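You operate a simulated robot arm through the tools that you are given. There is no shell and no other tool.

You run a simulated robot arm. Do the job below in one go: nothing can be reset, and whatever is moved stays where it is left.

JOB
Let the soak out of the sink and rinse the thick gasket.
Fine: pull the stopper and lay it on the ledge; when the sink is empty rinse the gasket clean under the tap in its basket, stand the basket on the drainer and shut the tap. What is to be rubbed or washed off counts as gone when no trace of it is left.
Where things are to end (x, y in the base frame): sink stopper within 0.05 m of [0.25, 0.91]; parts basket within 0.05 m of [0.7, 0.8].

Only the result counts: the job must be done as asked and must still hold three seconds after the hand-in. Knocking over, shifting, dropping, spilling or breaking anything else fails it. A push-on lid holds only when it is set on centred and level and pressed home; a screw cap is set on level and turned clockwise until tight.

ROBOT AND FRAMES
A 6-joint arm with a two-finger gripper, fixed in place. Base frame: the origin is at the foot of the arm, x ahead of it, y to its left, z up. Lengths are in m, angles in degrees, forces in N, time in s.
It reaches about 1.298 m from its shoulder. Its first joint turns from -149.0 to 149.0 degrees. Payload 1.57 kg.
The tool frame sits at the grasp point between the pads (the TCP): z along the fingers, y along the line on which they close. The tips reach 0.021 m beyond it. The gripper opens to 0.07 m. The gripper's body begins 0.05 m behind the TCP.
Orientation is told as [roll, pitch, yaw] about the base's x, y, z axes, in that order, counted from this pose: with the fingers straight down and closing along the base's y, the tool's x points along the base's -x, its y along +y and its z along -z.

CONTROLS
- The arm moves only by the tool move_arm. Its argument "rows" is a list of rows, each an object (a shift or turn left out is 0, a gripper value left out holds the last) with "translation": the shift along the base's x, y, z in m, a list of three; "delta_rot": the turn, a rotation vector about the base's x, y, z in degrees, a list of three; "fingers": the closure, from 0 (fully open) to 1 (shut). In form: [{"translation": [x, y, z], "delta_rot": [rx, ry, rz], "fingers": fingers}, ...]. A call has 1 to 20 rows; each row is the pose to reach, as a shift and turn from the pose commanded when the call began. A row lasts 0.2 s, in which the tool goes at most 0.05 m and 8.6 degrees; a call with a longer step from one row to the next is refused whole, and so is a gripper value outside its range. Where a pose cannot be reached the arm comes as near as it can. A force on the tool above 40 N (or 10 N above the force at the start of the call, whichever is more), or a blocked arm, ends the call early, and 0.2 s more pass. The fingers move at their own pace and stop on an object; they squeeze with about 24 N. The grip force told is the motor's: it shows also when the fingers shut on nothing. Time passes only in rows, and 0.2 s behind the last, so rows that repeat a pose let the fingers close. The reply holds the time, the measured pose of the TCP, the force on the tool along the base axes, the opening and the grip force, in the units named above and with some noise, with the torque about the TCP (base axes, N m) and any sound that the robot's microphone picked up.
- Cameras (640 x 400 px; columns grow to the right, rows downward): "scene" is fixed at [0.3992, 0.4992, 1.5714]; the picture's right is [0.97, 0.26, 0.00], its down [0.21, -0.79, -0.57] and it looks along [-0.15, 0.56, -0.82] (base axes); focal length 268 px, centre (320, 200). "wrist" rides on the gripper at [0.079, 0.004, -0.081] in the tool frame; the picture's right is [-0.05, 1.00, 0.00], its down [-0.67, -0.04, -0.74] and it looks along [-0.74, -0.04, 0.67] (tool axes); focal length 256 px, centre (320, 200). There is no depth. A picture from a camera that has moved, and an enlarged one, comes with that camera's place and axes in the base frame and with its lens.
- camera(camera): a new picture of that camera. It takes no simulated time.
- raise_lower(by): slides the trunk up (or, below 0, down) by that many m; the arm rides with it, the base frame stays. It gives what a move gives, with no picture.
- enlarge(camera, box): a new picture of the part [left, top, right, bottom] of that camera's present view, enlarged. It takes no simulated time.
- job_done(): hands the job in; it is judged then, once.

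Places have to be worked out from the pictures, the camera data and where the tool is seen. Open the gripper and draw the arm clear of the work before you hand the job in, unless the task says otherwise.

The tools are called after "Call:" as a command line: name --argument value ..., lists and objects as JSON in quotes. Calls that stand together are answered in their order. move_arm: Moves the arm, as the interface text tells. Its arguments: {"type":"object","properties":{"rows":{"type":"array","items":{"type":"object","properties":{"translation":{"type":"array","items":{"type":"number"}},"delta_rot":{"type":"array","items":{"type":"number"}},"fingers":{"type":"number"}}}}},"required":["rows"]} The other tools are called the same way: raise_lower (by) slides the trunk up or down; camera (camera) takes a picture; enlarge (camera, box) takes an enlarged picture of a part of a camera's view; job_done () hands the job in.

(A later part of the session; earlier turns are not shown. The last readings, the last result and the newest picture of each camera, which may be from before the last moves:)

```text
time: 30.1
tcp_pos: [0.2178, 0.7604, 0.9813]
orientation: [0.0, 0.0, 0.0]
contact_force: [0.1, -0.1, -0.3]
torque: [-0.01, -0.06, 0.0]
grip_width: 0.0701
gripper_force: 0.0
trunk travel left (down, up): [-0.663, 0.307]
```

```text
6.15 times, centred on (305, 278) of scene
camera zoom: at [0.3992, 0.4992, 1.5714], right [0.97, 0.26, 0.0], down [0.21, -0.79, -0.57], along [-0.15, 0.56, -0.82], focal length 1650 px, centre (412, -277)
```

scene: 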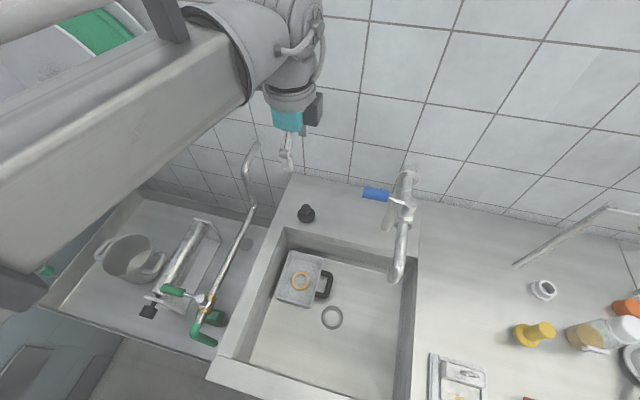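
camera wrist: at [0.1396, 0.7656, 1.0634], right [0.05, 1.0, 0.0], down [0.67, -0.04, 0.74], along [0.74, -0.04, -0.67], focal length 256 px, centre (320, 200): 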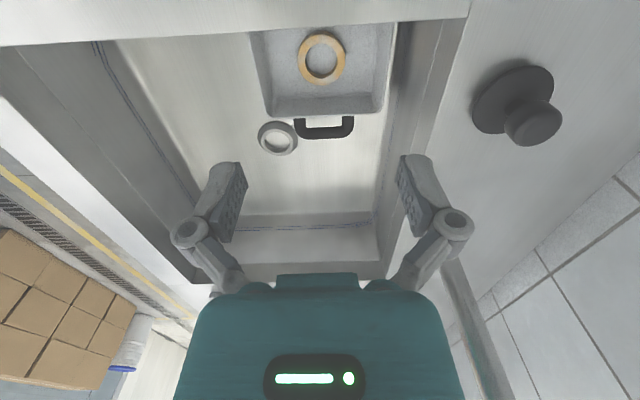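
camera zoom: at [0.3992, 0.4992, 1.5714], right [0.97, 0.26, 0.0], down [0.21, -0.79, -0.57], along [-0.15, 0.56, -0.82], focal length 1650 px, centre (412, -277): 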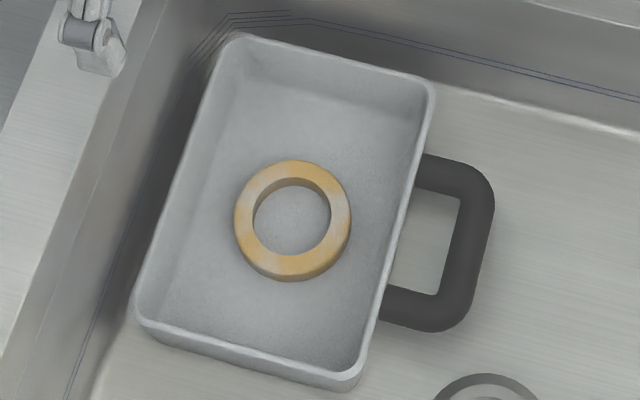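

The basket sits square to the axes: its +x wall is at x ≈ 0.32, the handle loop's inner gap spans x 0.326–0.350 and y 0.735–0.787, and the rim is at z 0.745. I'll grip that wall at its middle, inside the loop, with the fingers closing along x, so I turn the tool +90° about z while moving above it.

Call:
move_arm --rows '[{"translation": [0.01, 0, 0], "delta_rot": [0, 0, 7.5]}, {"translation": [0.02, 0, 0], "delta_rot": [0, 0, 15]}, {"translation": [0.03, 0, 0], "delta_rot": [0, 0, 22.5]}, {"translation": [0.04, 0, 0], "delta_rot": [0, 0, 30]}, {"translation": [0.05, 0, 0], "delta_rot": [0, 0, 37.5]}, {"translation": [0.06, 0, 0], "delta_rot": [0, 0, 45]}, {"translation": [0.07, 0, 0], "delta_rot": [0, 0, 52.5]}, {"translation": [0.08, 0, 0], "delta_rot": [0, 0, 60]}, {"translation": [0.09, 0, 0], "delta_rot": [0, 0, 67.5]}, {"translation": [0.1, 0, 0], "delta_rot": [0, 0, 75]}, {"translation": [0.103, 0, 0], "delta_rot": [0, 0, 82.5]}, {"translation": [0.103, 0, 0], "delta_rot": [0, 0, 90]}, {"translation": [0.103, 0, 0], "delta_rot": [0, 0, 90]}]'

Call:
camera --camera "wrist"

Call:
camera --camera "scene"

```text
time: 32.9
tcp_pos: [0.3202, 0.7618, 0.9805]
orientation: [0.0, 0.0, 90.1]
contact_force: [-0.4, -0.3, 0.5]
torque: [-0.01, -0.05, -0.03]
grip_width: 0.0701
gripper_force: 0.1
trunk travel left (down, up): [-0.663, 0.307]
```

```text
taken
camera wrist: at [0.3174, 0.6824, 1.0633], right [-1.0, 0.05, 0.0], down [0.03, 0.67, 0.74], along [0.04, 0.74, -0.67], focal length 256 px, centre (320, 200)
```

wrist: 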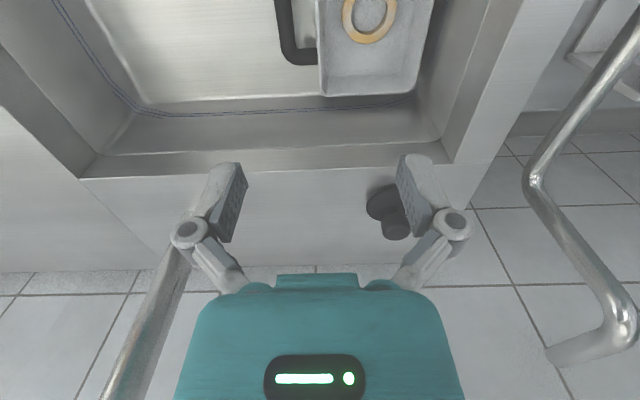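

```text
taken
```

scene: 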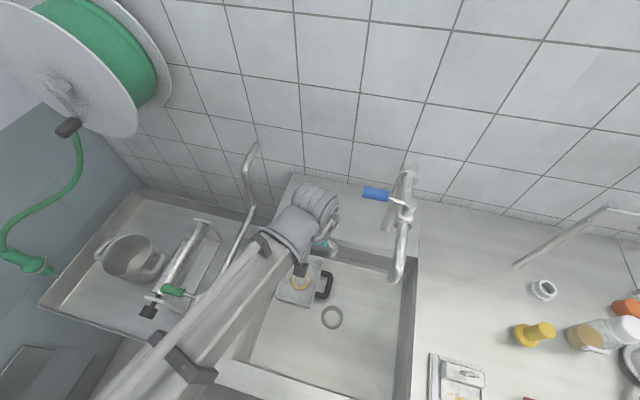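

The tool is turned and the basket wall lies nearly in line with the TCP. I lower 0.13 m for a precise look at the wall and loop gap.

Call:
raise_lower --by -0.13

Call:
camera --camera "wrist"

Call:
enlarge --camera "wrist" --box '[220, 0, 420, 125]'

```text
time: 34.4
tcp_pos: [0.3205, 0.7611, 0.8516]
orientation: [0.0, 0.0, 89.9]
contact_force: [0.0, 0.7, 0.7]
torque: [-0.01, -0.04, 0.03]
grip_width: 0.07
gripper_force: 0.1
trunk travel left (down, up): [-0.533, 0.437]
```

```text
taken
camera wrist: at [0.3172, 0.6824, 0.9334], right [-1.0, 0.05, 0.0], down [0.04, 0.67, 0.74], along [0.04, 0.74, -0.67], focal length 256 px, centre (320, 200)
```

wrist: 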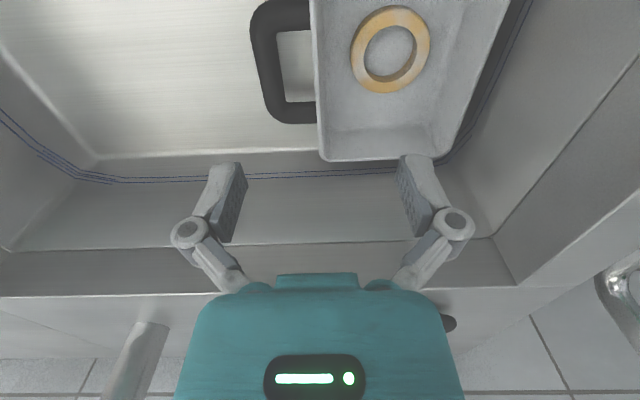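

```text
3.20 times, centred on (320, 62) of wrist
camera zoom: at [0.3172, 0.6824, 0.9334], right [-1.0, 0.05, 0.0], down [0.04, 0.67, 0.74], along [0.04, 0.74, -0.67], focal length 819 px, centre (320, 640)
```

zoom: 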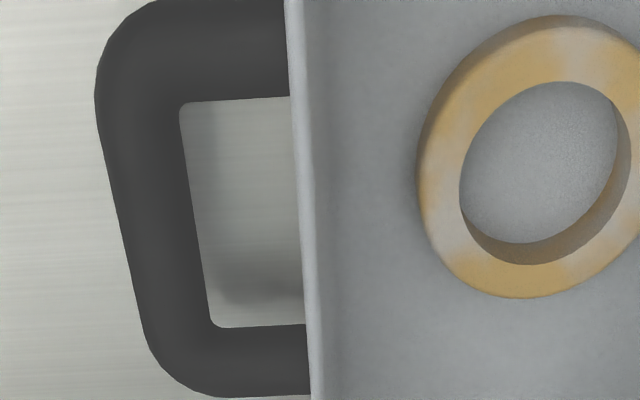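

The rim wall spans x 0.322–0.325 and the bar's inner edge is at 0.352, so a partly closed gripper centred at x 0.3237 should fit. I shift 3 mm and close the fingers to about 20 mm.

Call:
move_arm --rows '[{"translation": [0.0032, 0.001, 0], "fingers": 0.35}, {"translation": [0.0032, 0.001, 0], "fingers": 0.71}, {"translation": [0.0032, 0.001, 0], "fingers": 0.71}, {"translation": [0.0032, 0.001, 0], "fingers": 0.71}, {"translation": [0.0032, 0.001, 0], "fingers": 0.71}]'

Call:
raise_lower --by -0.06

Call:
camera --camera "wrist"

Call:
enlarge --camera "wrist" --box '[220, 60, 420, 210]'

```text
time: 35.6
tcp_pos: [0.324, 0.7613, 0.8516]
orientation: [0.0, 0.0, 90.1]
contact_force: [-0.8, -0.5, -0.1]
torque: [0.02, -0.02, 0.03]
grip_width: 0.0204
gripper_force: 0.2
trunk travel left (down, up): [-0.533, 0.437]
```

```text
time: 36.6
tcp_pos: [0.3239, 0.7629, 0.7914]
orientation: [-0.1, 0.0, 89.9]
contact_force: [0.3, 0.6, 0.4]
torque: [-0.03, -0.01, -0.02]
grip_width: 0.0202
gripper_force: 0.1
trunk travel left (down, up): [-0.473, 0.497]
```

```text
taken
camera wrist: at [0.3203, 0.6833, 0.8734], right [-1.0, 0.05, 0.0], down [0.04, 0.67, 0.74], along [0.04, 0.74, -0.67], focal length 256 px, centre (320, 200)
```

wrist: 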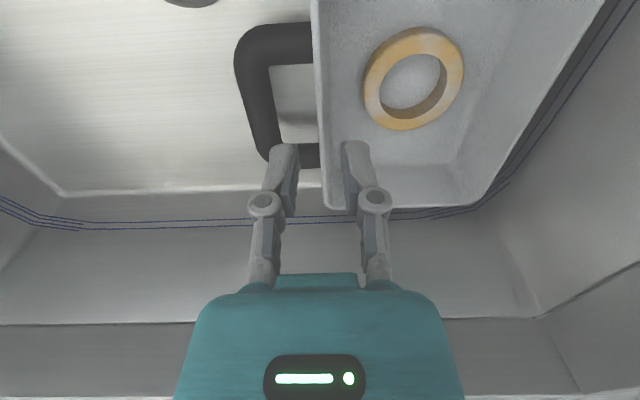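

```text
2.67 times, centred on (320, 135) of wrist
camera zoom: at [0.3203, 0.6833, 0.8734], right [-1.0, 0.05, 0.0], down [0.04, 0.67, 0.74], along [0.04, 0.74, -0.67], focal length 683 px, centre (320, 373)
```

zoom: 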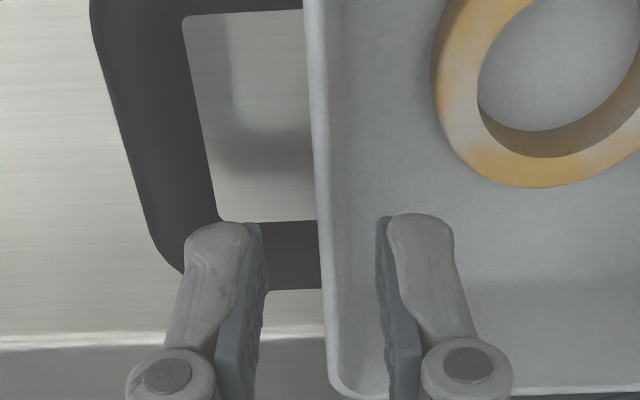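

The fingers straddle the wall with room on both sides. I lower to TCP z ≈ 0.737 and check for contact.

Call:
raise_lower --by -0.035

Call:
raise_lower --by -0.019

Call:
camera --camera "wrist"

```text
time: 37.4
tcp_pos: [0.3236, 0.7621, 0.7557]
orientation: [-0.1, 0.0, 90.0]
contact_force: [0.0, 0.1, 0.0]
torque: [0.0, 0.01, 0.01]
grip_width: 0.0205
gripper_force: 0.0
trunk travel left (down, up): [-0.438, 0.532]
```

```text
time: 38.1
tcp_pos: [0.3242, 0.7623, 0.7374]
orientation: [0.0, 0.0, 90.0]
contact_force: [-0.3, -0.3, -0.6]
torque: [0.01, 0.02, 0.01]
grip_width: 0.0203
gripper_force: 0.0
trunk travel left (down, up): [-0.419, 0.551]
```

```text
taken
camera wrist: at [0.3203, 0.6833, 0.8193], right [-1.0, 0.05, 0.0], down [0.04, 0.67, 0.74], along [0.04, 0.74, -0.67], focal length 256 px, centre (320, 200)
```

wrist: 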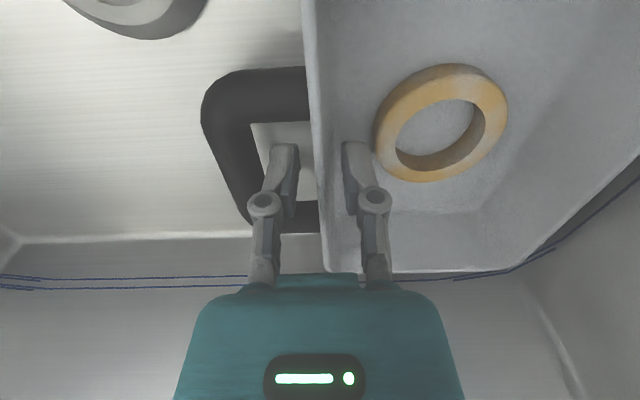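

No contact yet, and the wall stands between the pads. I close the fingers on it.

Call:
move_arm --rows '[{"fingers": 0.85}, {"fingers": 1}, {"fingers": 1}, {"fingers": 1}]'

Call:
raise_lower --by 0.015

Call:
camera --camera "wrist"

Call:
camera --camera "scene"

```text
time: 39.1
tcp_pos: [0.323, 0.7625, 0.7385]
orientation: [0.0, 0.0, 90.1]
contact_force: [-1.7, 1.3, 4.2]
torque: [-0.05, 0.61, -0.01]
grip_width: 0.0057
gripper_force: 24.3
trunk travel left (down, up): [-0.419, 0.551]
```

```text
time: 39.7
tcp_pos: [0.3233, 0.7629, 0.752]
orientation: [0.0, 0.0, 90.0]
contact_force: [1.3, 0.3, -1.6]
torque: [-0.01, -0.04, -0.01]
grip_width: 0.0062
gripper_force: 24.7
trunk travel left (down, up): [-0.434, 0.536]
```

```text
taken
camera wrist: at [0.3204, 0.6834, 0.8342], right [-1.0, 0.05, 0.0], down [0.04, 0.67, 0.74], along [0.04, 0.74, -0.67], focal length 256 px, centre (320, 200)
```

wrist: 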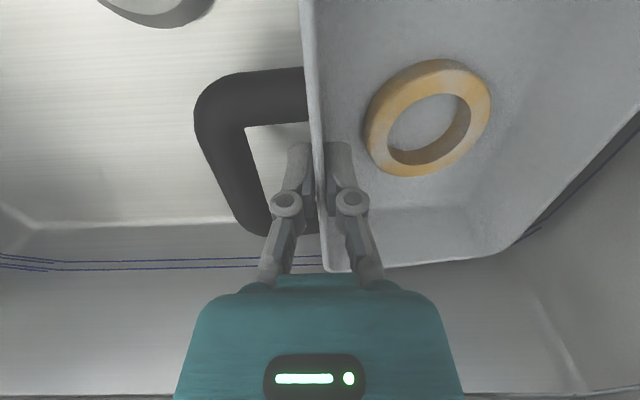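

```text
taken
```

scene: 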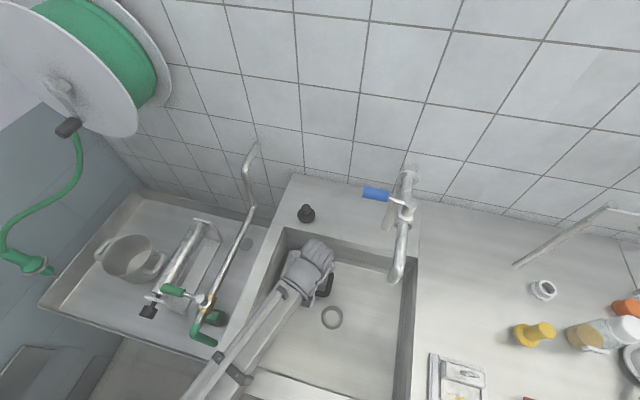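

The wall is held, 6 mm wide, and the basket seems to be lifting level. I raise another 0.02 m and compare the view.

Call:
raise_lower --by 0.02

Call:
camera --camera "wrist"

Call:
enlarge --camera "scene" --box '[240, 220, 440, 345]'

```text
time: 40.4
tcp_pos: [0.3241, 0.7625, 0.7725]
orientation: [0.0, 0.0, 90.1]
contact_force: [-0.1, 0.4, -2.3]
torque: [0.03, -0.08, -0.02]
grip_width: 0.0059
gripper_force: 24.5
trunk travel left (down, up): [-0.454, 0.516]
```

```text
taken
camera wrist: at [0.3203, 0.6835, 0.8542], right [-1.0, 0.05, 0.0], down [0.04, 0.67, 0.74], along [0.04, 0.74, -0.67], focal length 256 px, centre (320, 200)
```

wrist: 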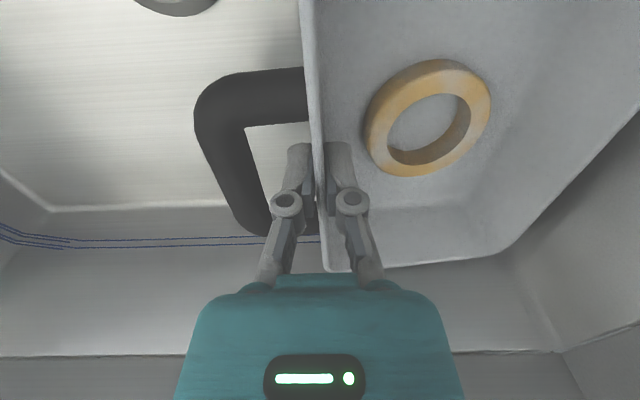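

```text
3.20 times, centred on (340, 282) of scene
camera zoom: at [0.3992, 0.4992, 1.5714], right [0.97, 0.26, 0.0], down [0.21, -0.79, -0.57], along [-0.15, 0.56, -0.82], focal length 858 px, centre (256, -64)
```

zoom: 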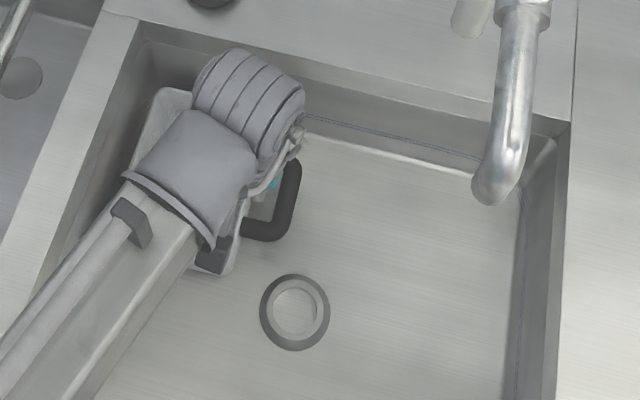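

The basket is held steady and level, weighing about 2 N. I carry it away from the walls and turn it -90° about the gasket so that the handle points toward -y, staying low inside the sink.

Call:
move_arm --rows '[{"translation": [0.03, -0.02, 0], "fingers": 1}, {"translation": [0.07, -0.043, 0], "fingers": 1}, {"translation": [0.1, -0.06, 0], "fingers": 1}, {"translation": [0.1102, -0.0752, 0], "delta_rot": [0, 0, -7.5], "fingers": 1}, {"translation": [0.1093, -0.0829, 0], "delta_rot": [0, 0, -15], "fingers": 1}, {"translation": [0.1074, -0.0904, 0], "delta_rot": [0, 0, -22.5], "fingers": 1}, {"translation": [0.1046, -0.0976, 0], "delta_rot": [0, 0, -30], "fingers": 1}, {"translation": [0.1009, -0.1042, 0], "delta_rot": [0, 0, -37.5], "fingers": 1}, {"translation": [0.0963, -0.1105, 0], "delta_rot": [0, 0, -45], "fingers": 1}, {"translation": [0.091, -0.1161, 0], "delta_rot": [0, 0, -52.5], "fingers": 1}, {"translation": [0.085, -0.1208, 0], "delta_rot": [0, 0, -60], "fingers": 1}, {"translation": [0.0784, -0.1248, 0], "delta_rot": [0, 0, -67.5], "fingers": 1}, {"translation": [0.0713, -0.1279, 0], "delta_rot": [0, 0, -75], "fingers": 1}, {"translation": [0.064, -0.13, 0], "delta_rot": [0, 0, -82.5], "fingers": 1}, {"translation": [0.0563, -0.1312, 0], "delta_rot": [0, 0, -90], "fingers": 1}, {"translation": [0.0563, -0.1312, 0], "delta_rot": [0, 0, -90], "fingers": 1}]'

Call:
camera --camera "wrist"

Call:
enlarge --camera "scene" --box '[220, 220, 440, 400]'

```text
time: 43.8
tcp_pos: [0.3801, 0.6311, 0.7716]
orientation: [0.0, 0.1, -0.1]
contact_force: [0.2, 0.3, -1.8]
torque: [-0.09, 0.0, -0.01]
grip_width: 0.006
gripper_force: 24.2
trunk travel left (down, up): [-0.454, 0.516]
```

```text
taken
camera wrist: at [0.3011, 0.6356, 0.8543], right [0.05, 1.0, 0.0], down [0.67, -0.04, 0.74], along [0.74, -0.04, -0.67], focal length 256 px, centre (320, 200)
```

wrist: 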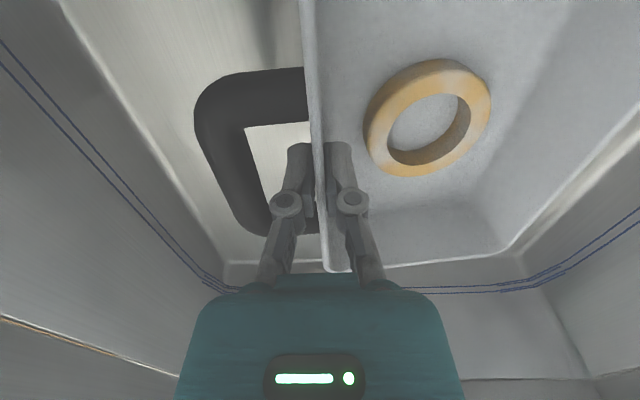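

```text
2.22 times, centred on (330, 310) of scene
camera zoom: at [0.3992, 0.4992, 1.5714], right [0.97, 0.26, 0.0], down [0.21, -0.79, -0.57], along [-0.15, 0.56, -0.82], focal length 596 px, centre (298, -44)
```

zoom: 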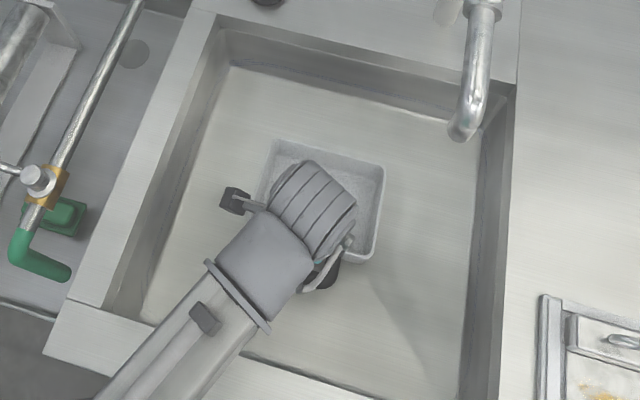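

The basket is turned with its handle toward -y. I carry it +0.11 m in x to bring the gasket under the spout.

Call:
move_arm --rows '[{"translation": [0.03, 0.002, 0], "fingers": 1}, {"translation": [0.07, 0.005, 0], "fingers": 1}, {"translation": [0.1, 0.008, 0], "fingers": 1}, {"translation": [0.1096, 0.008, 0], "fingers": 1}, {"translation": [0.1096, 0.008, 0], "fingers": 1}]'

Call:
camera --camera "wrist"

Call:
enlarge --camera "scene" --box '[260, 220, 460, 380]'

```text
time: 45.0
tcp_pos: [0.4891, 0.6386, 0.7721]
orientation: [0.0, 0.0, 0.0]
contact_force: [-0.1, 0.3, -2.0]
torque: [-0.07, 0.0, -0.01]
grip_width: 0.0059
gripper_force: 23.6
trunk travel left (down, up): [-0.454, 0.516]
```

```text
taken
camera wrist: at [0.4103, 0.6427, 0.8542], right [0.05, 1.0, 0.0], down [0.67, -0.04, 0.74], along [0.74, -0.04, -0.67], focal length 256 px, centre (320, 200)
```

wrist: 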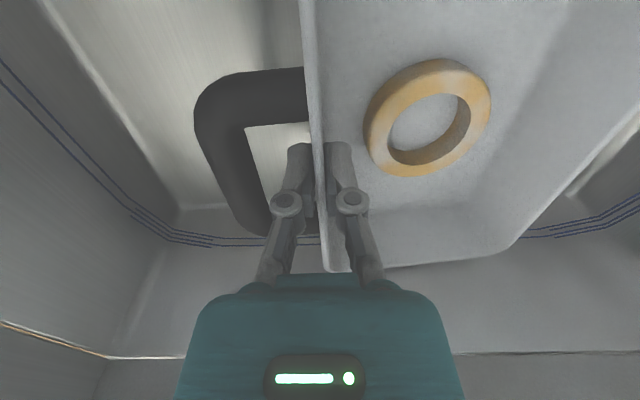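

```text
2.50 times, centred on (360, 300) of scene
camera zoom: at [0.3992, 0.4992, 1.5714], right [0.97, 0.26, 0.0], down [0.21, -0.79, -0.57], along [-0.15, 0.56, -0.82], focal length 670 px, centre (220, -50)
```

zoom: 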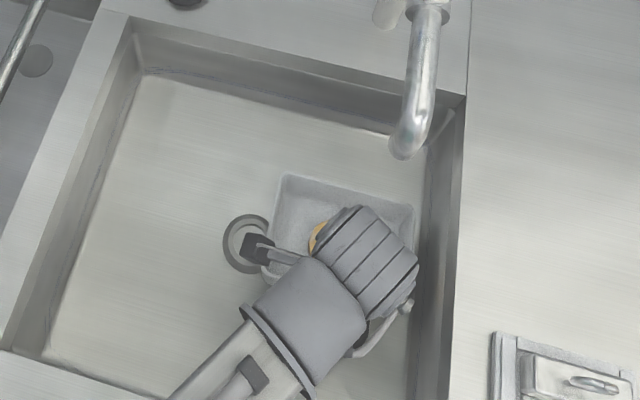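

The basket's right rim is at about x 0.562 and the sink wall at about 0.59, so there is room. I lower the basket to the sink floor.

Call:
raise_lower --by -0.03

Call:
raise_lower --by -0.004

```text
time: 45.7
tcp_pos: [0.4886, 0.6374, 0.7437]
orientation: [0.0, -0.1, 0.1]
contact_force: [-0.2, -0.8, 4.8]
torque: [0.63, -0.48, -0.06]
grip_width: 0.0059
gripper_force: 23.9
trunk travel left (down, up): [-0.424, 0.546]
```

```text
time: 46.3
tcp_pos: [0.4882, 0.6384, 0.7386]
orientation: [0.2, 0.0, 0.0]
contact_force: [1.5, 1.6, 18.2]
torque: [0.67, 0.04, -0.07]
grip_width: 0.0061
gripper_force: 24.0
trunk travel left (down, up): [-0.42, 0.55]
```

It is firmly on the floor (18 N). I ease up 2 mm and open the fingers just enough to free the wall.

Call:
raise_lower --by 0.002

Call:
move_arm --rows '[{"fingers": 0.85}, {"fingers": 0.72}, {"fingers": 0.71}, {"fingers": 0.71}]'

Call:
camera --camera "wrist"

```text
time: 46.8
tcp_pos: [0.4898, 0.6381, 0.7412]
orientation: [0.0, 0.0, -0.1]
contact_force: [0.8, 0.7, 4.4]
torque: [0.67, -0.48, -0.06]
grip_width: 0.0063
gripper_force: 24.2
trunk travel left (down, up): [-0.422, 0.548]
```

```text
time: 47.8
tcp_pos: [0.4891, 0.6375, 0.7397]
orientation: [0.0, 0.0, -0.1]
contact_force: [0.8, -0.4, 0.3]
torque: [0.01, 0.0, 0.02]
grip_width: 0.0204
gripper_force: 0.0
trunk travel left (down, up): [-0.422, 0.548]
```

```text
taken
camera wrist: at [0.4099, 0.6427, 0.8223], right [0.05, 1.0, 0.0], down [0.67, -0.04, 0.74], along [0.74, -0.04, -0.67], focal length 256 px, centre (320, 200)
```

wrist: 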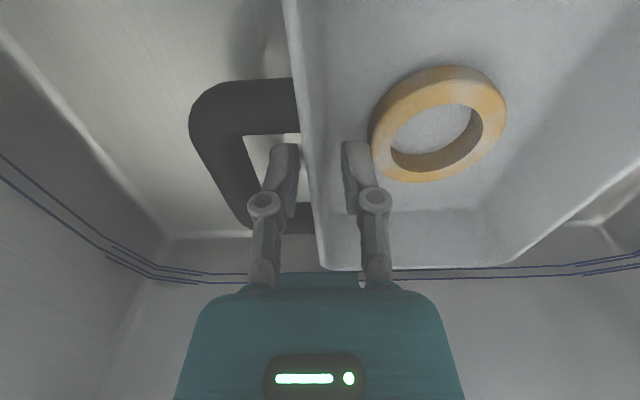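

The basket stands under the spout with the fingers free. I raise 0.047 m so the tips clear the rim, staying below the spout, then back away toward -x and -y before going up.

Call:
raise_lower --by 0.047

Call:
move_arm --rows '[{"translation": [-0.03, -0.02, 0], "fingers": 0.71}, {"translation": [-0.07, -0.045, 0], "fingers": 0.71}, {"translation": [-0.1, -0.055, 0], "fingers": 0.71}, {"translation": [-0.1, -0.055, 0], "fingers": 0.71}]'

Call:
camera --camera "scene"

Call:
camera --camera "wrist"

```text
time: 48.7
tcp_pos: [0.4888, 0.6383, 0.788]
orientation: [-0.1, 0.0, 0.0]
contact_force: [0.3, -0.2, 0.8]
torque: [0.0, -0.03, -0.01]
grip_width: 0.02
gripper_force: 0.1
trunk travel left (down, up): [-0.469, 0.501]
```

```text
time: 49.7
tcp_pos: [0.389, 0.5822, 0.7869]
orientation: [0.0, 0.0, 0.0]
contact_force: [0.7, 0.7, 0.3]
torque: [0.0, 0.02, 0.04]
grip_width: 0.0204
gripper_force: 0.1
trunk travel left (down, up): [-0.469, 0.501]
```

```text
taken
```

scene: 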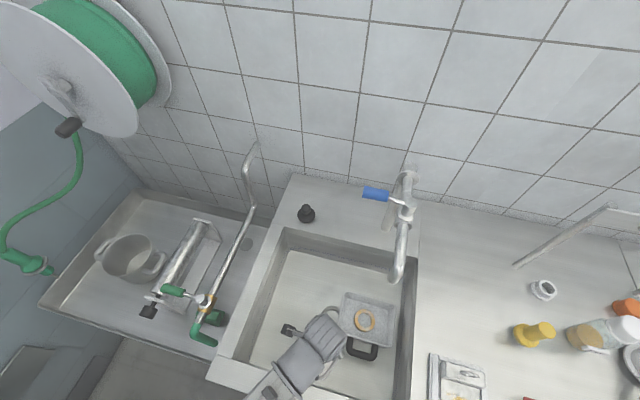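

```text
taken
camera wrist: at [0.3095, 0.588, 0.8694], right [0.05, 1.0, 0.0], down [0.67, -0.04, 0.74], along [0.74, -0.04, -0.67], focal length 256 px, centre (320, 200)
```

wrist: 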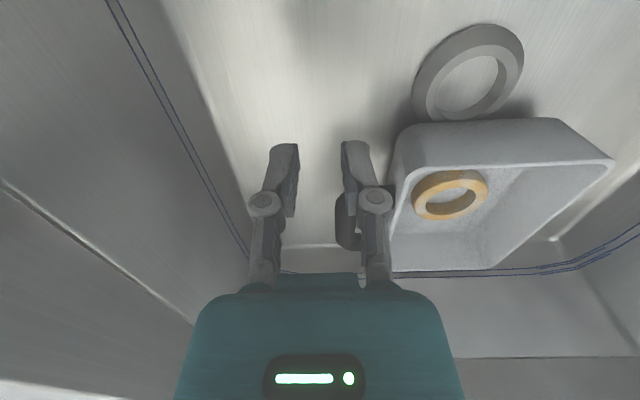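

The gasket is at about (0.482, 0.696), right under the spout. I raise to z ≈ 1.21 and go round to the -x side of the tap lever.

Call:
raise_lower --by 0.42

Call:
move_arm --rows '[{"translation": [-0.03, 0.03, 0], "fingers": 0.4}, {"translation": [-0.055, 0.06, 0], "fingers": 0.2}, {"translation": [-0.07, 0.1, 0], "fingers": 0.2}, {"translation": [-0.07, 0.14, 0], "fingers": 0.2}, {"translation": [-0.07, 0.18, 0], "fingers": 0.2}, {"translation": [-0.07, 0.22, 0], "fingers": 0.2}, {"translation": [-0.07, 0.229, 0], "fingers": 0.2}, {"translation": [-0.07, 0.229, 0], "fingers": 0.2}]'

Call:
camera --camera "wrist"

Call:
camera --camera "scene"

```text
refused: 0.42 is not a number from -0.4 to 0.4
```

```text
time: 51.5
tcp_pos: [0.32, 0.8106, 0.7881]
orientation: [0.0, 0.0, 0.0]
contact_force: [-0.3, -0.4, 0.1]
torque: [-0.03, 0.02, 0.02]
grip_width: 0.056
gripper_force: 0.1
trunk travel left (down, up): [-0.469, 0.501]
```

```text
taken
camera wrist: at [0.2406, 0.8153, 0.8693], right [0.05, 1.0, 0.0], down [0.67, -0.04, 0.74], along [0.74, -0.04, -0.67], focal length 256 px, centre (320, 200)
```

wrist: 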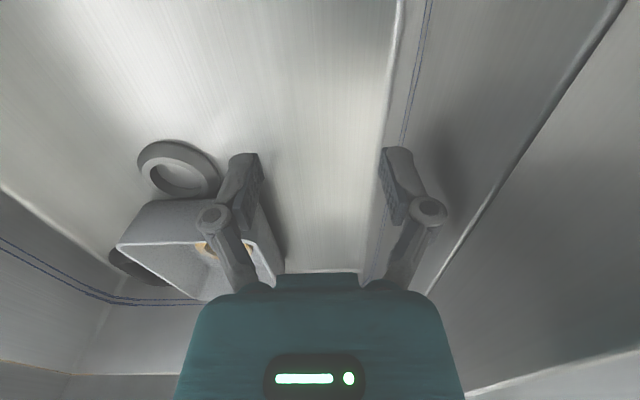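

```text
taken
```

scene: 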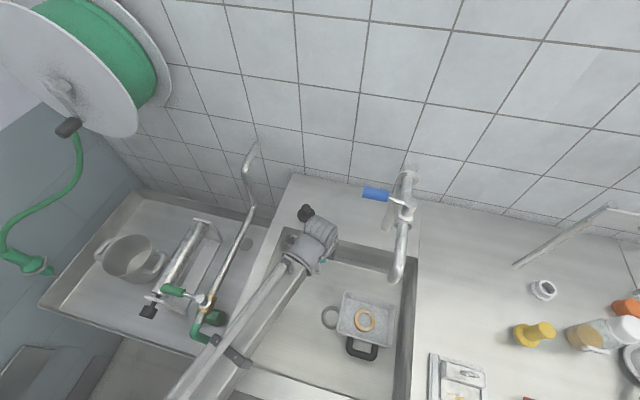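

The raise was refused because 0.4 m is the limit per call, so the move ran low in the sink. It touched nothing (forces near zero) and the stopper still stands. From here on I issue dependent calls one at a time, and I now raise 0.39 m straight up.

Call:
raise_lower --by 0.39

```text
time: 55.2
tcp_pos: [0.3187, 0.811, 1.177]
orientation: [0.0, 0.0, -0.1]
contact_force: [1.0, 0.2, 0.5]
torque: [0.0, 0.04, 0.01]
grip_width: 0.0559
gripper_force: 0.1
trunk travel left (down, up): [-0.859, 0.111]
```

I check both views before approaching the lever.

Call:
camera --camera "wrist"

Call:
enlarge --camera "scene" --box '[260, 100, 440, 300]'

Call:
enlarge --camera "wrist" --box '[240, 180, 420, 300]'

```text
taken
camera wrist: at [0.2406, 0.8153, 1.2592], right [0.05, 1.0, 0.0], down [0.67, -0.04, 0.74], along [0.74, -0.04, -0.67], focal length 256 px, centre (320, 200)
```

wrist: 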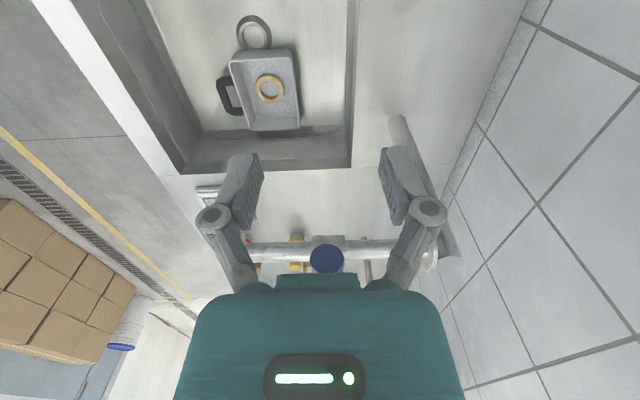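

```text
2.00 times, centred on (350, 200) of scene
camera zoom: at [0.3992, 0.4992, 1.5714], right [0.97, 0.26, 0.0], down [0.21, -0.79, -0.57], along [-0.15, 0.56, -0.82], focal length 536 px, centre (260, 200)
```

zoom: 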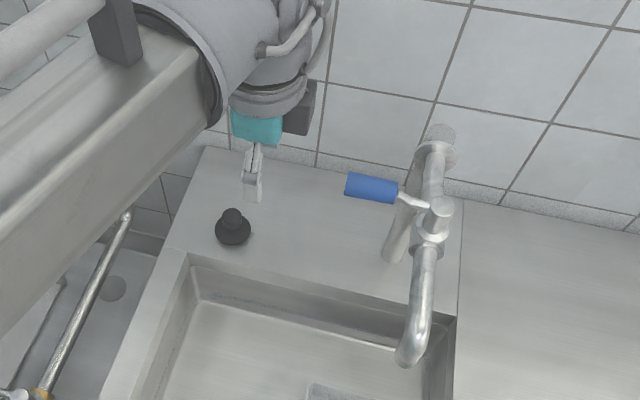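

```text
3.33 times, centred on (330, 240) of wrist
camera zoom: at [0.2406, 0.8153, 1.2592], right [0.05, 1.0, 0.0], down [0.67, -0.04, 0.74], along [0.74, -0.04, -0.67], focal length 853 px, centre (287, 67)
```

zoom: 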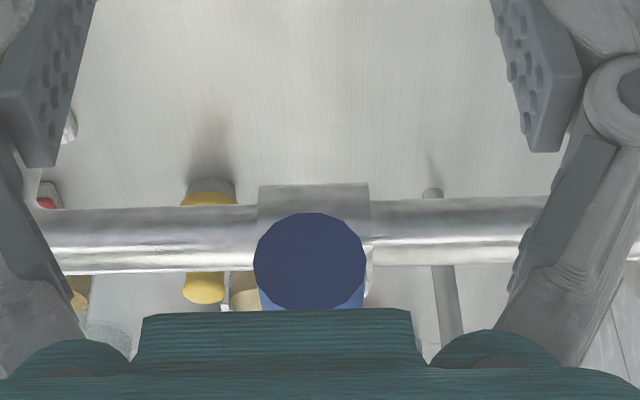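

The lever grip is centred at y 0.8115, z 1.169 with a radius of 12 mm, and its free end is at x 0.402. I lower 8 mm and then slide +x so that the open fingers straddle it.

Call:
raise_lower --by -0.008

```text
time: 55.8
tcp_pos: [0.3196, 0.8106, 1.1695]
orientation: [0.1, 0.1, -0.1]
contact_force: [0.6, 1.3, 0.0]
torque: [0.02, 0.04, 0.01]
grip_width: 0.056
gripper_force: 0.0
trunk travel left (down, up): [-0.851, 0.119]
```

The height matches, so I advance to x ≈ 0.416 (radius about 0.072 from the pivot) and then narrow the fingers to about 30 mm around the grip.

Call:
move_arm --rows '[{"translation": [0.03, 0.0005, 0], "fingers": 0.2}, {"translation": [0.06, 0.0005, 0], "fingers": 0.2}, {"translation": [0.085, 0.0005, 0], "fingers": 0.2}, {"translation": [0.097, 0.0005, 0], "fingers": 0.2}, {"translation": [0.097, 0.0005, 0], "fingers": 0.57}, {"translation": [0.097, 0.0005, 0], "fingers": 0.57}, {"translation": [0.097, 0.0005, 0], "fingers": 0.57}]'

Call:
enlarge --camera "scene" --box '[320, 120, 440, 240]'

Call:
camera --camera "wrist"

```text
time: 57.4
tcp_pos: [0.4167, 0.8118, 1.1698]
orientation: [-0.1, -0.1, 0.1]
contact_force: [-0.5, 0.0, 0.2]
torque: [-0.03, -0.01, 0.01]
grip_width: 0.0302
gripper_force: 0.1
trunk travel left (down, up): [-0.851, 0.119]
```

```text
3.33 times, centred on (380, 180) of scene
camera zoom: at [0.3992, 0.4992, 1.5714], right [0.97, 0.26, 0.0], down [0.21, -0.79, -0.57], along [-0.15, 0.56, -0.82], focal length 894 px, centre (120, 267)
```

zoom: 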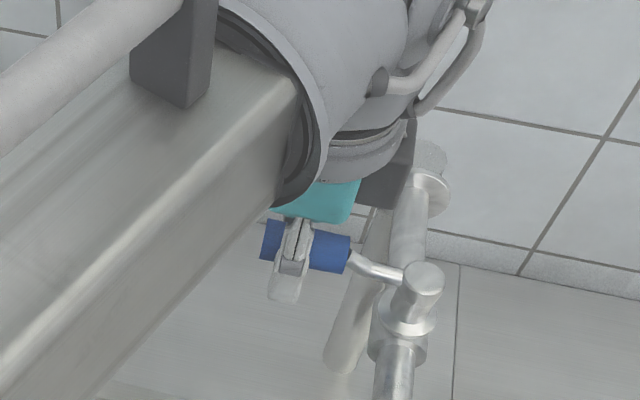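

```text
taken
camera wrist: at [0.3385, 0.8156, 1.2513], right [0.05, 1.0, 0.0], down [0.67, -0.04, 0.74], along [0.74, -0.04, -0.67], focal length 256 px, centre (320, 200)
```

wrist: 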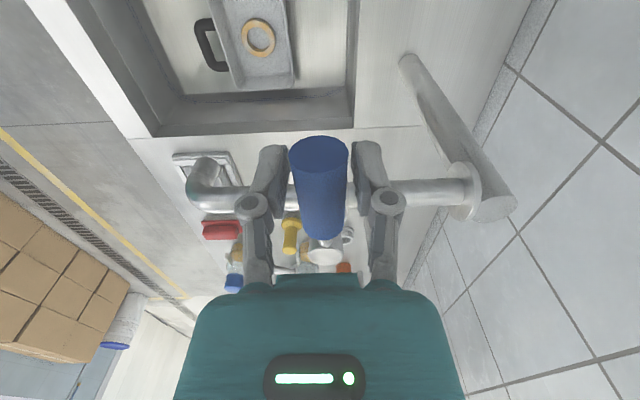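

The fingers straddle the blue grip. I try turning the lever counter-clockwise, toward the spout side, by 20° about the pivot.

Call:
move_arm --rows '[{"translation": [0.0003, -0.0062, 0], "delta_rot": [0, 0, 5], "fingers": 0.57}, {"translation": [0.0011, -0.0124, 0], "delta_rot": [0, 0, 10], "fingers": 0.57}, {"translation": [0.0024, -0.0185, 0], "delta_rot": [0, 0, 15], "fingers": 0.57}, {"translation": [0.0043, -0.0244, 0], "delta_rot": [0, 0, 20], "fingers": 0.57}, {"translation": [0.0043, -0.0244, 0], "delta_rot": [0, 0, 20], "fingers": 0.57}]'

Call:
enlarge --camera "scene" --box '[320, 120, 440, 300]'

Call:
camera --camera "wrist"

```text
time: 58.6
tcp_pos: [0.4208, 0.787, 1.17]
orientation: [0.0, 0.1, 20.1]
contact_force: [-0.6, 0.6, 0.0]
torque: [0.01, 0.0, -0.01]
grip_width: 0.0302
gripper_force: 0.0
trunk travel left (down, up): [-0.851, 0.119]
```

```text
2.22 times, centred on (380, 210) of scene
camera zoom: at [0.3992, 0.4992, 1.5714], right [0.97, 0.26, 0.0], down [0.21, -0.79, -0.57], along [-0.15, 0.56, -0.82], focal length 596 px, centre (187, 178)
```

zoom: 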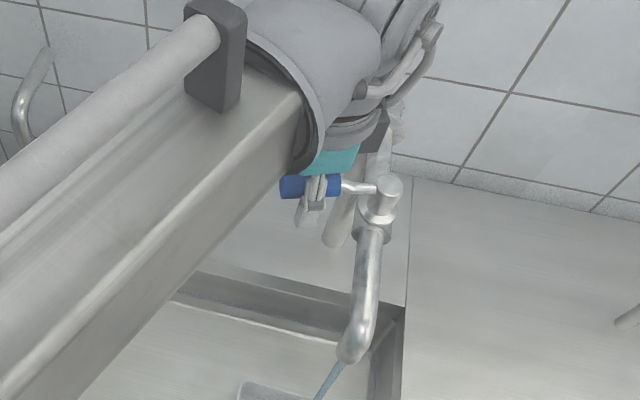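

```text
taken
camera wrist: at [0.346, 0.7636, 1.2513], right [-0.29, 0.96, 0.0], down [0.64, 0.2, 0.74], along [0.71, 0.22, -0.67], focal length 256 px, centre (320, 200)
```

wrist: 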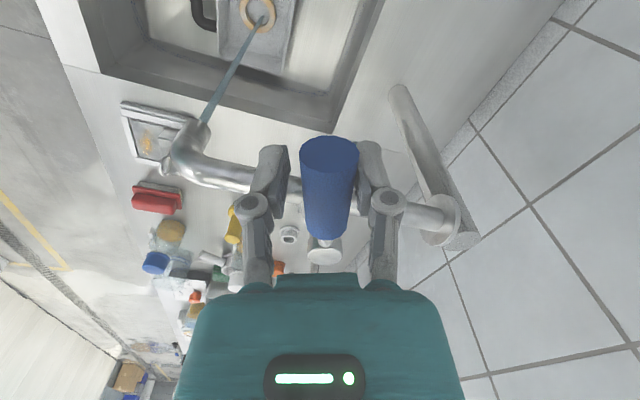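

Water is running in a thin stream into the basket. I look at where it lands.

Call:
enlarge --camera "wrist" --box '[180, 0, 300, 75]'

Call:
enlarge --camera "scene" --box '[320, 250, 430, 370]'

```text
5.33 times, centred on (240, 38) of wrist
camera zoom: at [0.346, 0.7636, 1.2513], right [-0.29, 0.96, 0.0], down [0.64, 0.2, 0.74], along [0.71, 0.22, -0.67], focal length 1365 px, centre (747, 1067)
```

zoom: 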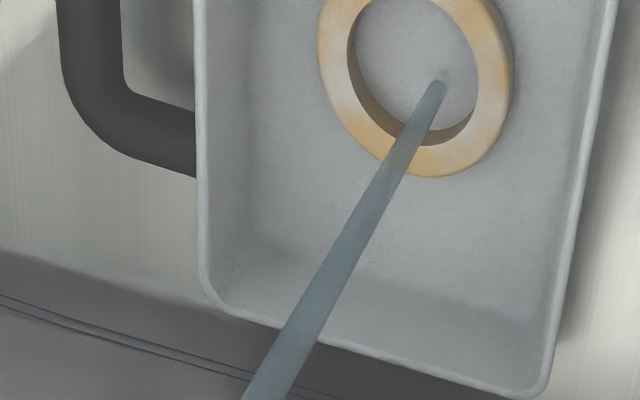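

```text
3.33 times, centred on (375, 310) of scene
camera zoom: at [0.3992, 0.4992, 1.5714], right [0.97, 0.26, 0.0], down [0.21, -0.79, -0.57], along [-0.15, 0.56, -0.82], focal length 894 px, centre (137, -167)
```

zoom: 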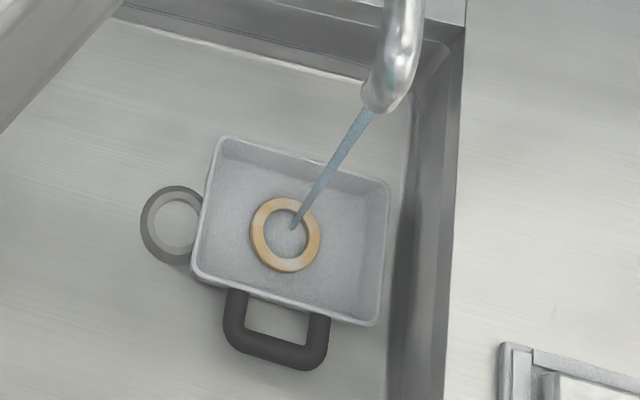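

The stream falls inside the gasket ring, close to its centre. I open the lever further to about 50° for more flow.

Call:
move_arm --rows '[{"translation": [0.0038, -0.0085, 0], "delta_rot": [0, 0, 7.5], "fingers": 0.57}, {"translation": [0.0086, -0.0165, 0], "delta_rot": [0, 0, 15], "fingers": 0.57}, {"translation": [0.0144, -0.0238, 0], "delta_rot": [0, 0, 22.5], "fingers": 0.57}, {"translation": [0.0212, -0.0302, 0], "delta_rot": [0, 0, 30], "fingers": 0.57}, {"translation": [0.0212, -0.0302, 0], "delta_rot": [0, 0, 30], "fingers": 0.57}]'

Call:
enlarge --camera "scene" --box '[320, 150, 430, 350]'

Call:
camera --camera "wrist"

```text
time: 59.8
tcp_pos: [0.4418, 0.7569, 1.1695]
orientation: [0.0, 0.0, 50.1]
contact_force: [-0.1, 0.0, -0.5]
torque: [0.0, 0.0, -0.02]
grip_width: 0.0301
gripper_force: 0.2
trunk travel left (down, up): [-0.851, 0.119]
```

```text
2.00 times, centred on (375, 250) of scene
camera zoom: at [0.3992, 0.4992, 1.5714], right [0.97, 0.26, 0.0], down [0.21, -0.79, -0.57], along [-0.15, 0.56, -0.82], focal length 536 px, centre (210, 100)
```

zoom: 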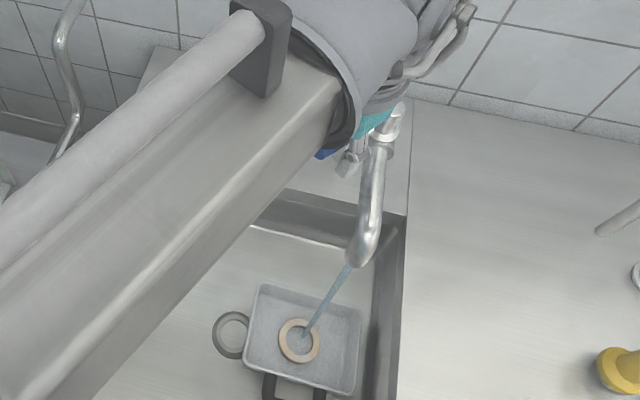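

```text
taken
camera wrist: at [0.3883, 0.6986, 1.2513], right [-0.73, 0.68, 0.0], down [0.45, 0.49, 0.74], along [0.51, 0.55, -0.67], focal length 256 px, centre (320, 200)
```

wrist: 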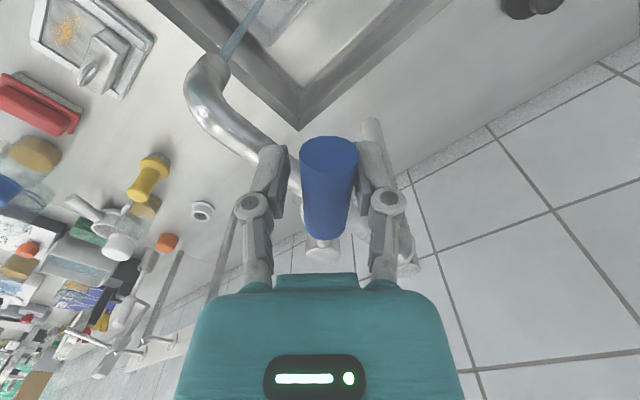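

The gasket is already getting lighter. I hold still for about 4 s and let it rinse.

Call:
move_arm --rows '[{"fingers": 0.57}, {"fingers": 0.57}, {"fingers": 0.57}, {"fingers": 0.57}, {"fingers": 0.57}, {"fingers": 0.57}, {"fingers": 0.57}, {"fingers": 0.57}, {"fingers": 0.57}, {"fingers": 0.57}, {"fingers": 0.57}, {"fingers": 0.57}, {"fingers": 0.57}, {"fingers": 0.57}, {"fingers": 0.57}, {"fingers": 0.57}, {"fingers": 0.57}, {"fingers": 0.57}, {"fingers": 0.57}, {"fingers": 0.57}]'

Call:
enlarge --camera "scene" --box '[330, 280, 400, 350]'

```text
time: 64.0
tcp_pos: [0.4413, 0.7574, 1.1688]
orientation: [0.0, 0.0, 50.0]
contact_force: [0.6, 0.3, 0.3]
torque: [-0.02, 0.02, 0.01]
grip_width: 0.0301
gripper_force: 0.0
trunk travel left (down, up): [-0.851, 0.119]
```

```text
5.71 times, centred on (365, 315) of scene
camera zoom: at [0.3992, 0.4992, 1.5714], right [0.97, 0.26, 0.0], down [0.21, -0.79, -0.57], along [-0.15, 0.56, -0.82], focal length 1532 px, centre (63, -457)
```

zoom: 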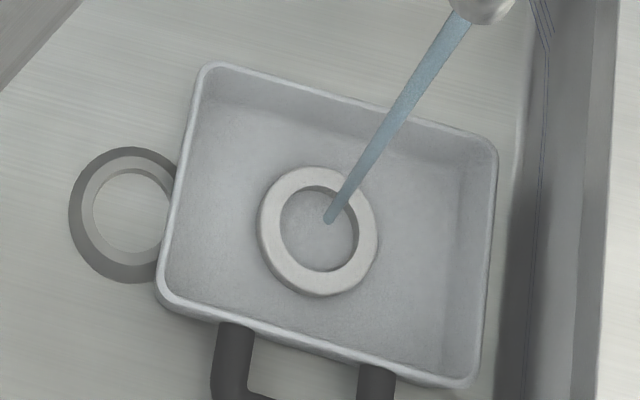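

The gasket looks clean and pale. I rinse another 4 s to leave no trace.

Call:
move_arm --rows '[{"fingers": 0.57}, {"fingers": 0.57}, {"fingers": 0.57}, {"fingers": 0.57}, {"fingers": 0.57}, {"fingers": 0.57}, {"fingers": 0.57}, {"fingers": 0.57}, {"fingers": 0.57}, {"fingers": 0.57}, {"fingers": 0.57}, {"fingers": 0.57}, {"fingers": 0.57}, {"fingers": 0.57}, {"fingers": 0.57}, {"fingers": 0.57}, {"fingers": 0.57}, {"fingers": 0.57}, {"fingers": 0.57}, {"fingers": 0.57}]'

Call:
enlarge --camera "scene" --box '[345, 300, 385, 340]'

```text
time: 68.2
tcp_pos: [0.441, 0.7564, 1.1701]
orientation: [0.1, 0.0, 50.0]
contact_force: [-0.1, -0.2, 0.6]
torque: [0.03, 0.01, 0.0]
grip_width: 0.0299
gripper_force: 0.0
trunk travel left (down, up): [-0.851, 0.119]
```

```text
10.00 times, centred on (365, 320) of scene
camera zoom: at [0.3992, 0.4992, 1.5714], right [0.97, 0.26, 0.0], down [0.21, -0.79, -0.57], along [-0.15, 0.56, -0.82], focal length 2681 px, centre (-130, -1000)
```

zoom: 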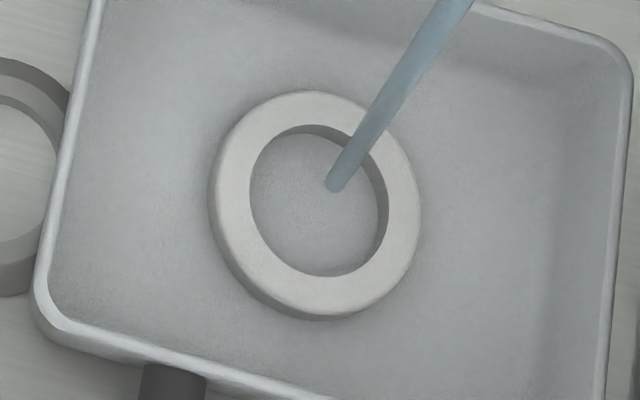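

The gasket shows no trace of dirt. I turn the lever back clockwise to shut, going about 3° past the start to take up the finger slack.

Call:
move_arm --rows '[{"translation": [-0.0067, 0.0064, 0], "delta_rot": [0, 0, -7.5], "fingers": 0.57}, {"translation": [-0.0126, 0.0137, 0], "delta_rot": [0, 0, -15], "fingers": 0.57}, {"translation": [-0.0174, 0.0217, 0], "delta_rot": [0, 0, -22.5], "fingers": 0.57}, {"translation": [-0.0212, 0.0302, 0], "delta_rot": [0, 0, -30], "fingers": 0.57}, {"translation": [-0.0238, 0.0392, 0], "delta_rot": [0, 0, -37.5], "fingers": 0.57}, {"translation": [-0.0252, 0.0484, 0], "delta_rot": [0, 0, -45], "fingers": 0.57}, {"translation": [-0.0255, 0.0546, 0], "delta_rot": [0, 0, -50], "fingers": 0.57}, {"translation": [-0.0254, 0.0583, 0], "delta_rot": [0, 0, -53], "fingers": 0.57}, {"translation": [-0.0254, 0.0583, 0], "delta_rot": [0, 0, -53], "fingers": 0.57}]'

Call:
enlarge --camera "scene" --box '[320, 150, 430, 350]'

Call:
camera --camera "wrist"

```text
time: 70.2
tcp_pos: [0.4166, 0.8139, 1.169]
orientation: [0.0, 0.0, -3.1]
contact_force: [0.9, -1.2, 0.4]
torque: [0.01, 0.02, 0.02]
grip_width: 0.0308
gripper_force: 0.1
trunk travel left (down, up): [-0.851, 0.119]
```

```text
2.00 times, centred on (375, 250) of scene
camera zoom: at [0.3992, 0.4992, 1.5714], right [0.97, 0.26, 0.0], down [0.21, -0.79, -0.57], along [-0.15, 0.56, -0.82], focal length 536 px, centre (210, 100)
```

zoom: 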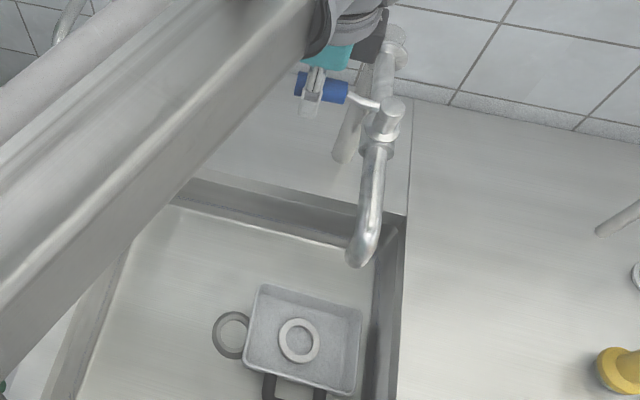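

```text
taken
camera wrist: at [0.3387, 0.8237, 1.2513], right [0.11, 0.99, 0.0], down [0.66, -0.07, 0.74], along [0.74, -0.08, -0.67], focal length 256 px, centre (320, 200)
```

wrist: 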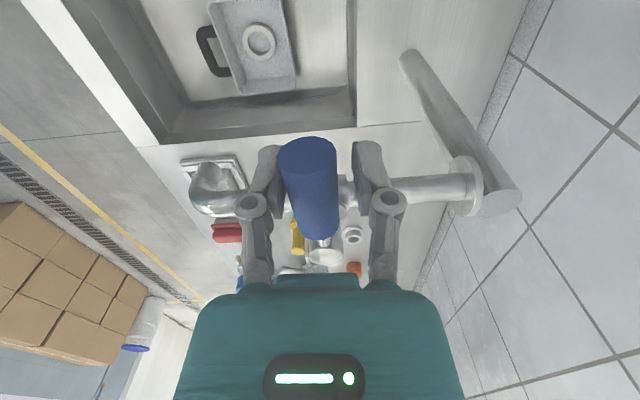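

The water has stopped. I nudge the lever 3 mm further to be sure it is against its shut stop.

Call:
move_arm --rows '[{"translation": [0.0002, 0.002, 0], "delta_rot": [0, 0, -1.5], "fingers": 0.57}, {"translation": [0.0004, 0.0037, 0], "delta_rot": [0, 0, -3], "fingers": 0.57}]'

Call:
enlarge --camera "scene" --box '[320, 150, 430, 290]'

```text
time: 70.8
tcp_pos: [0.4183, 0.8167, 1.1694]
orientation: [-0.1, 0.0, -5.9]
contact_force: [0.8, -12.1, -9.0]
torque: [0.16, -0.1, 0.09]
grip_width: 0.0358
gripper_force: 4.1
trunk travel left (down, up): [-0.851, 0.119]
```

```text
2.86 times, centred on (375, 220) of scene
camera zoom: at [0.3992, 0.4992, 1.5714], right [0.97, 0.26, 0.0], down [0.21, -0.79, -0.57], along [-0.15, 0.56, -0.82], focal length 766 px, centre (163, 143)
```

zoom: 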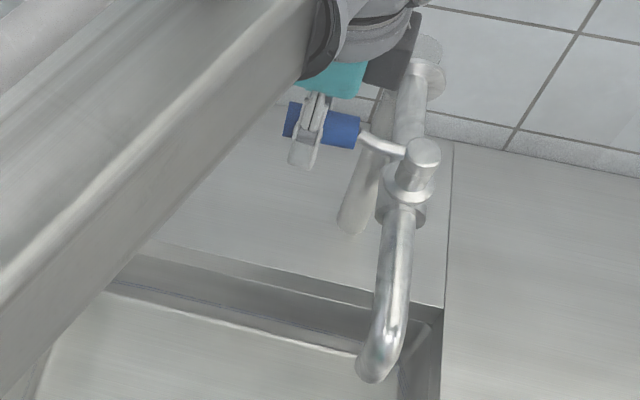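

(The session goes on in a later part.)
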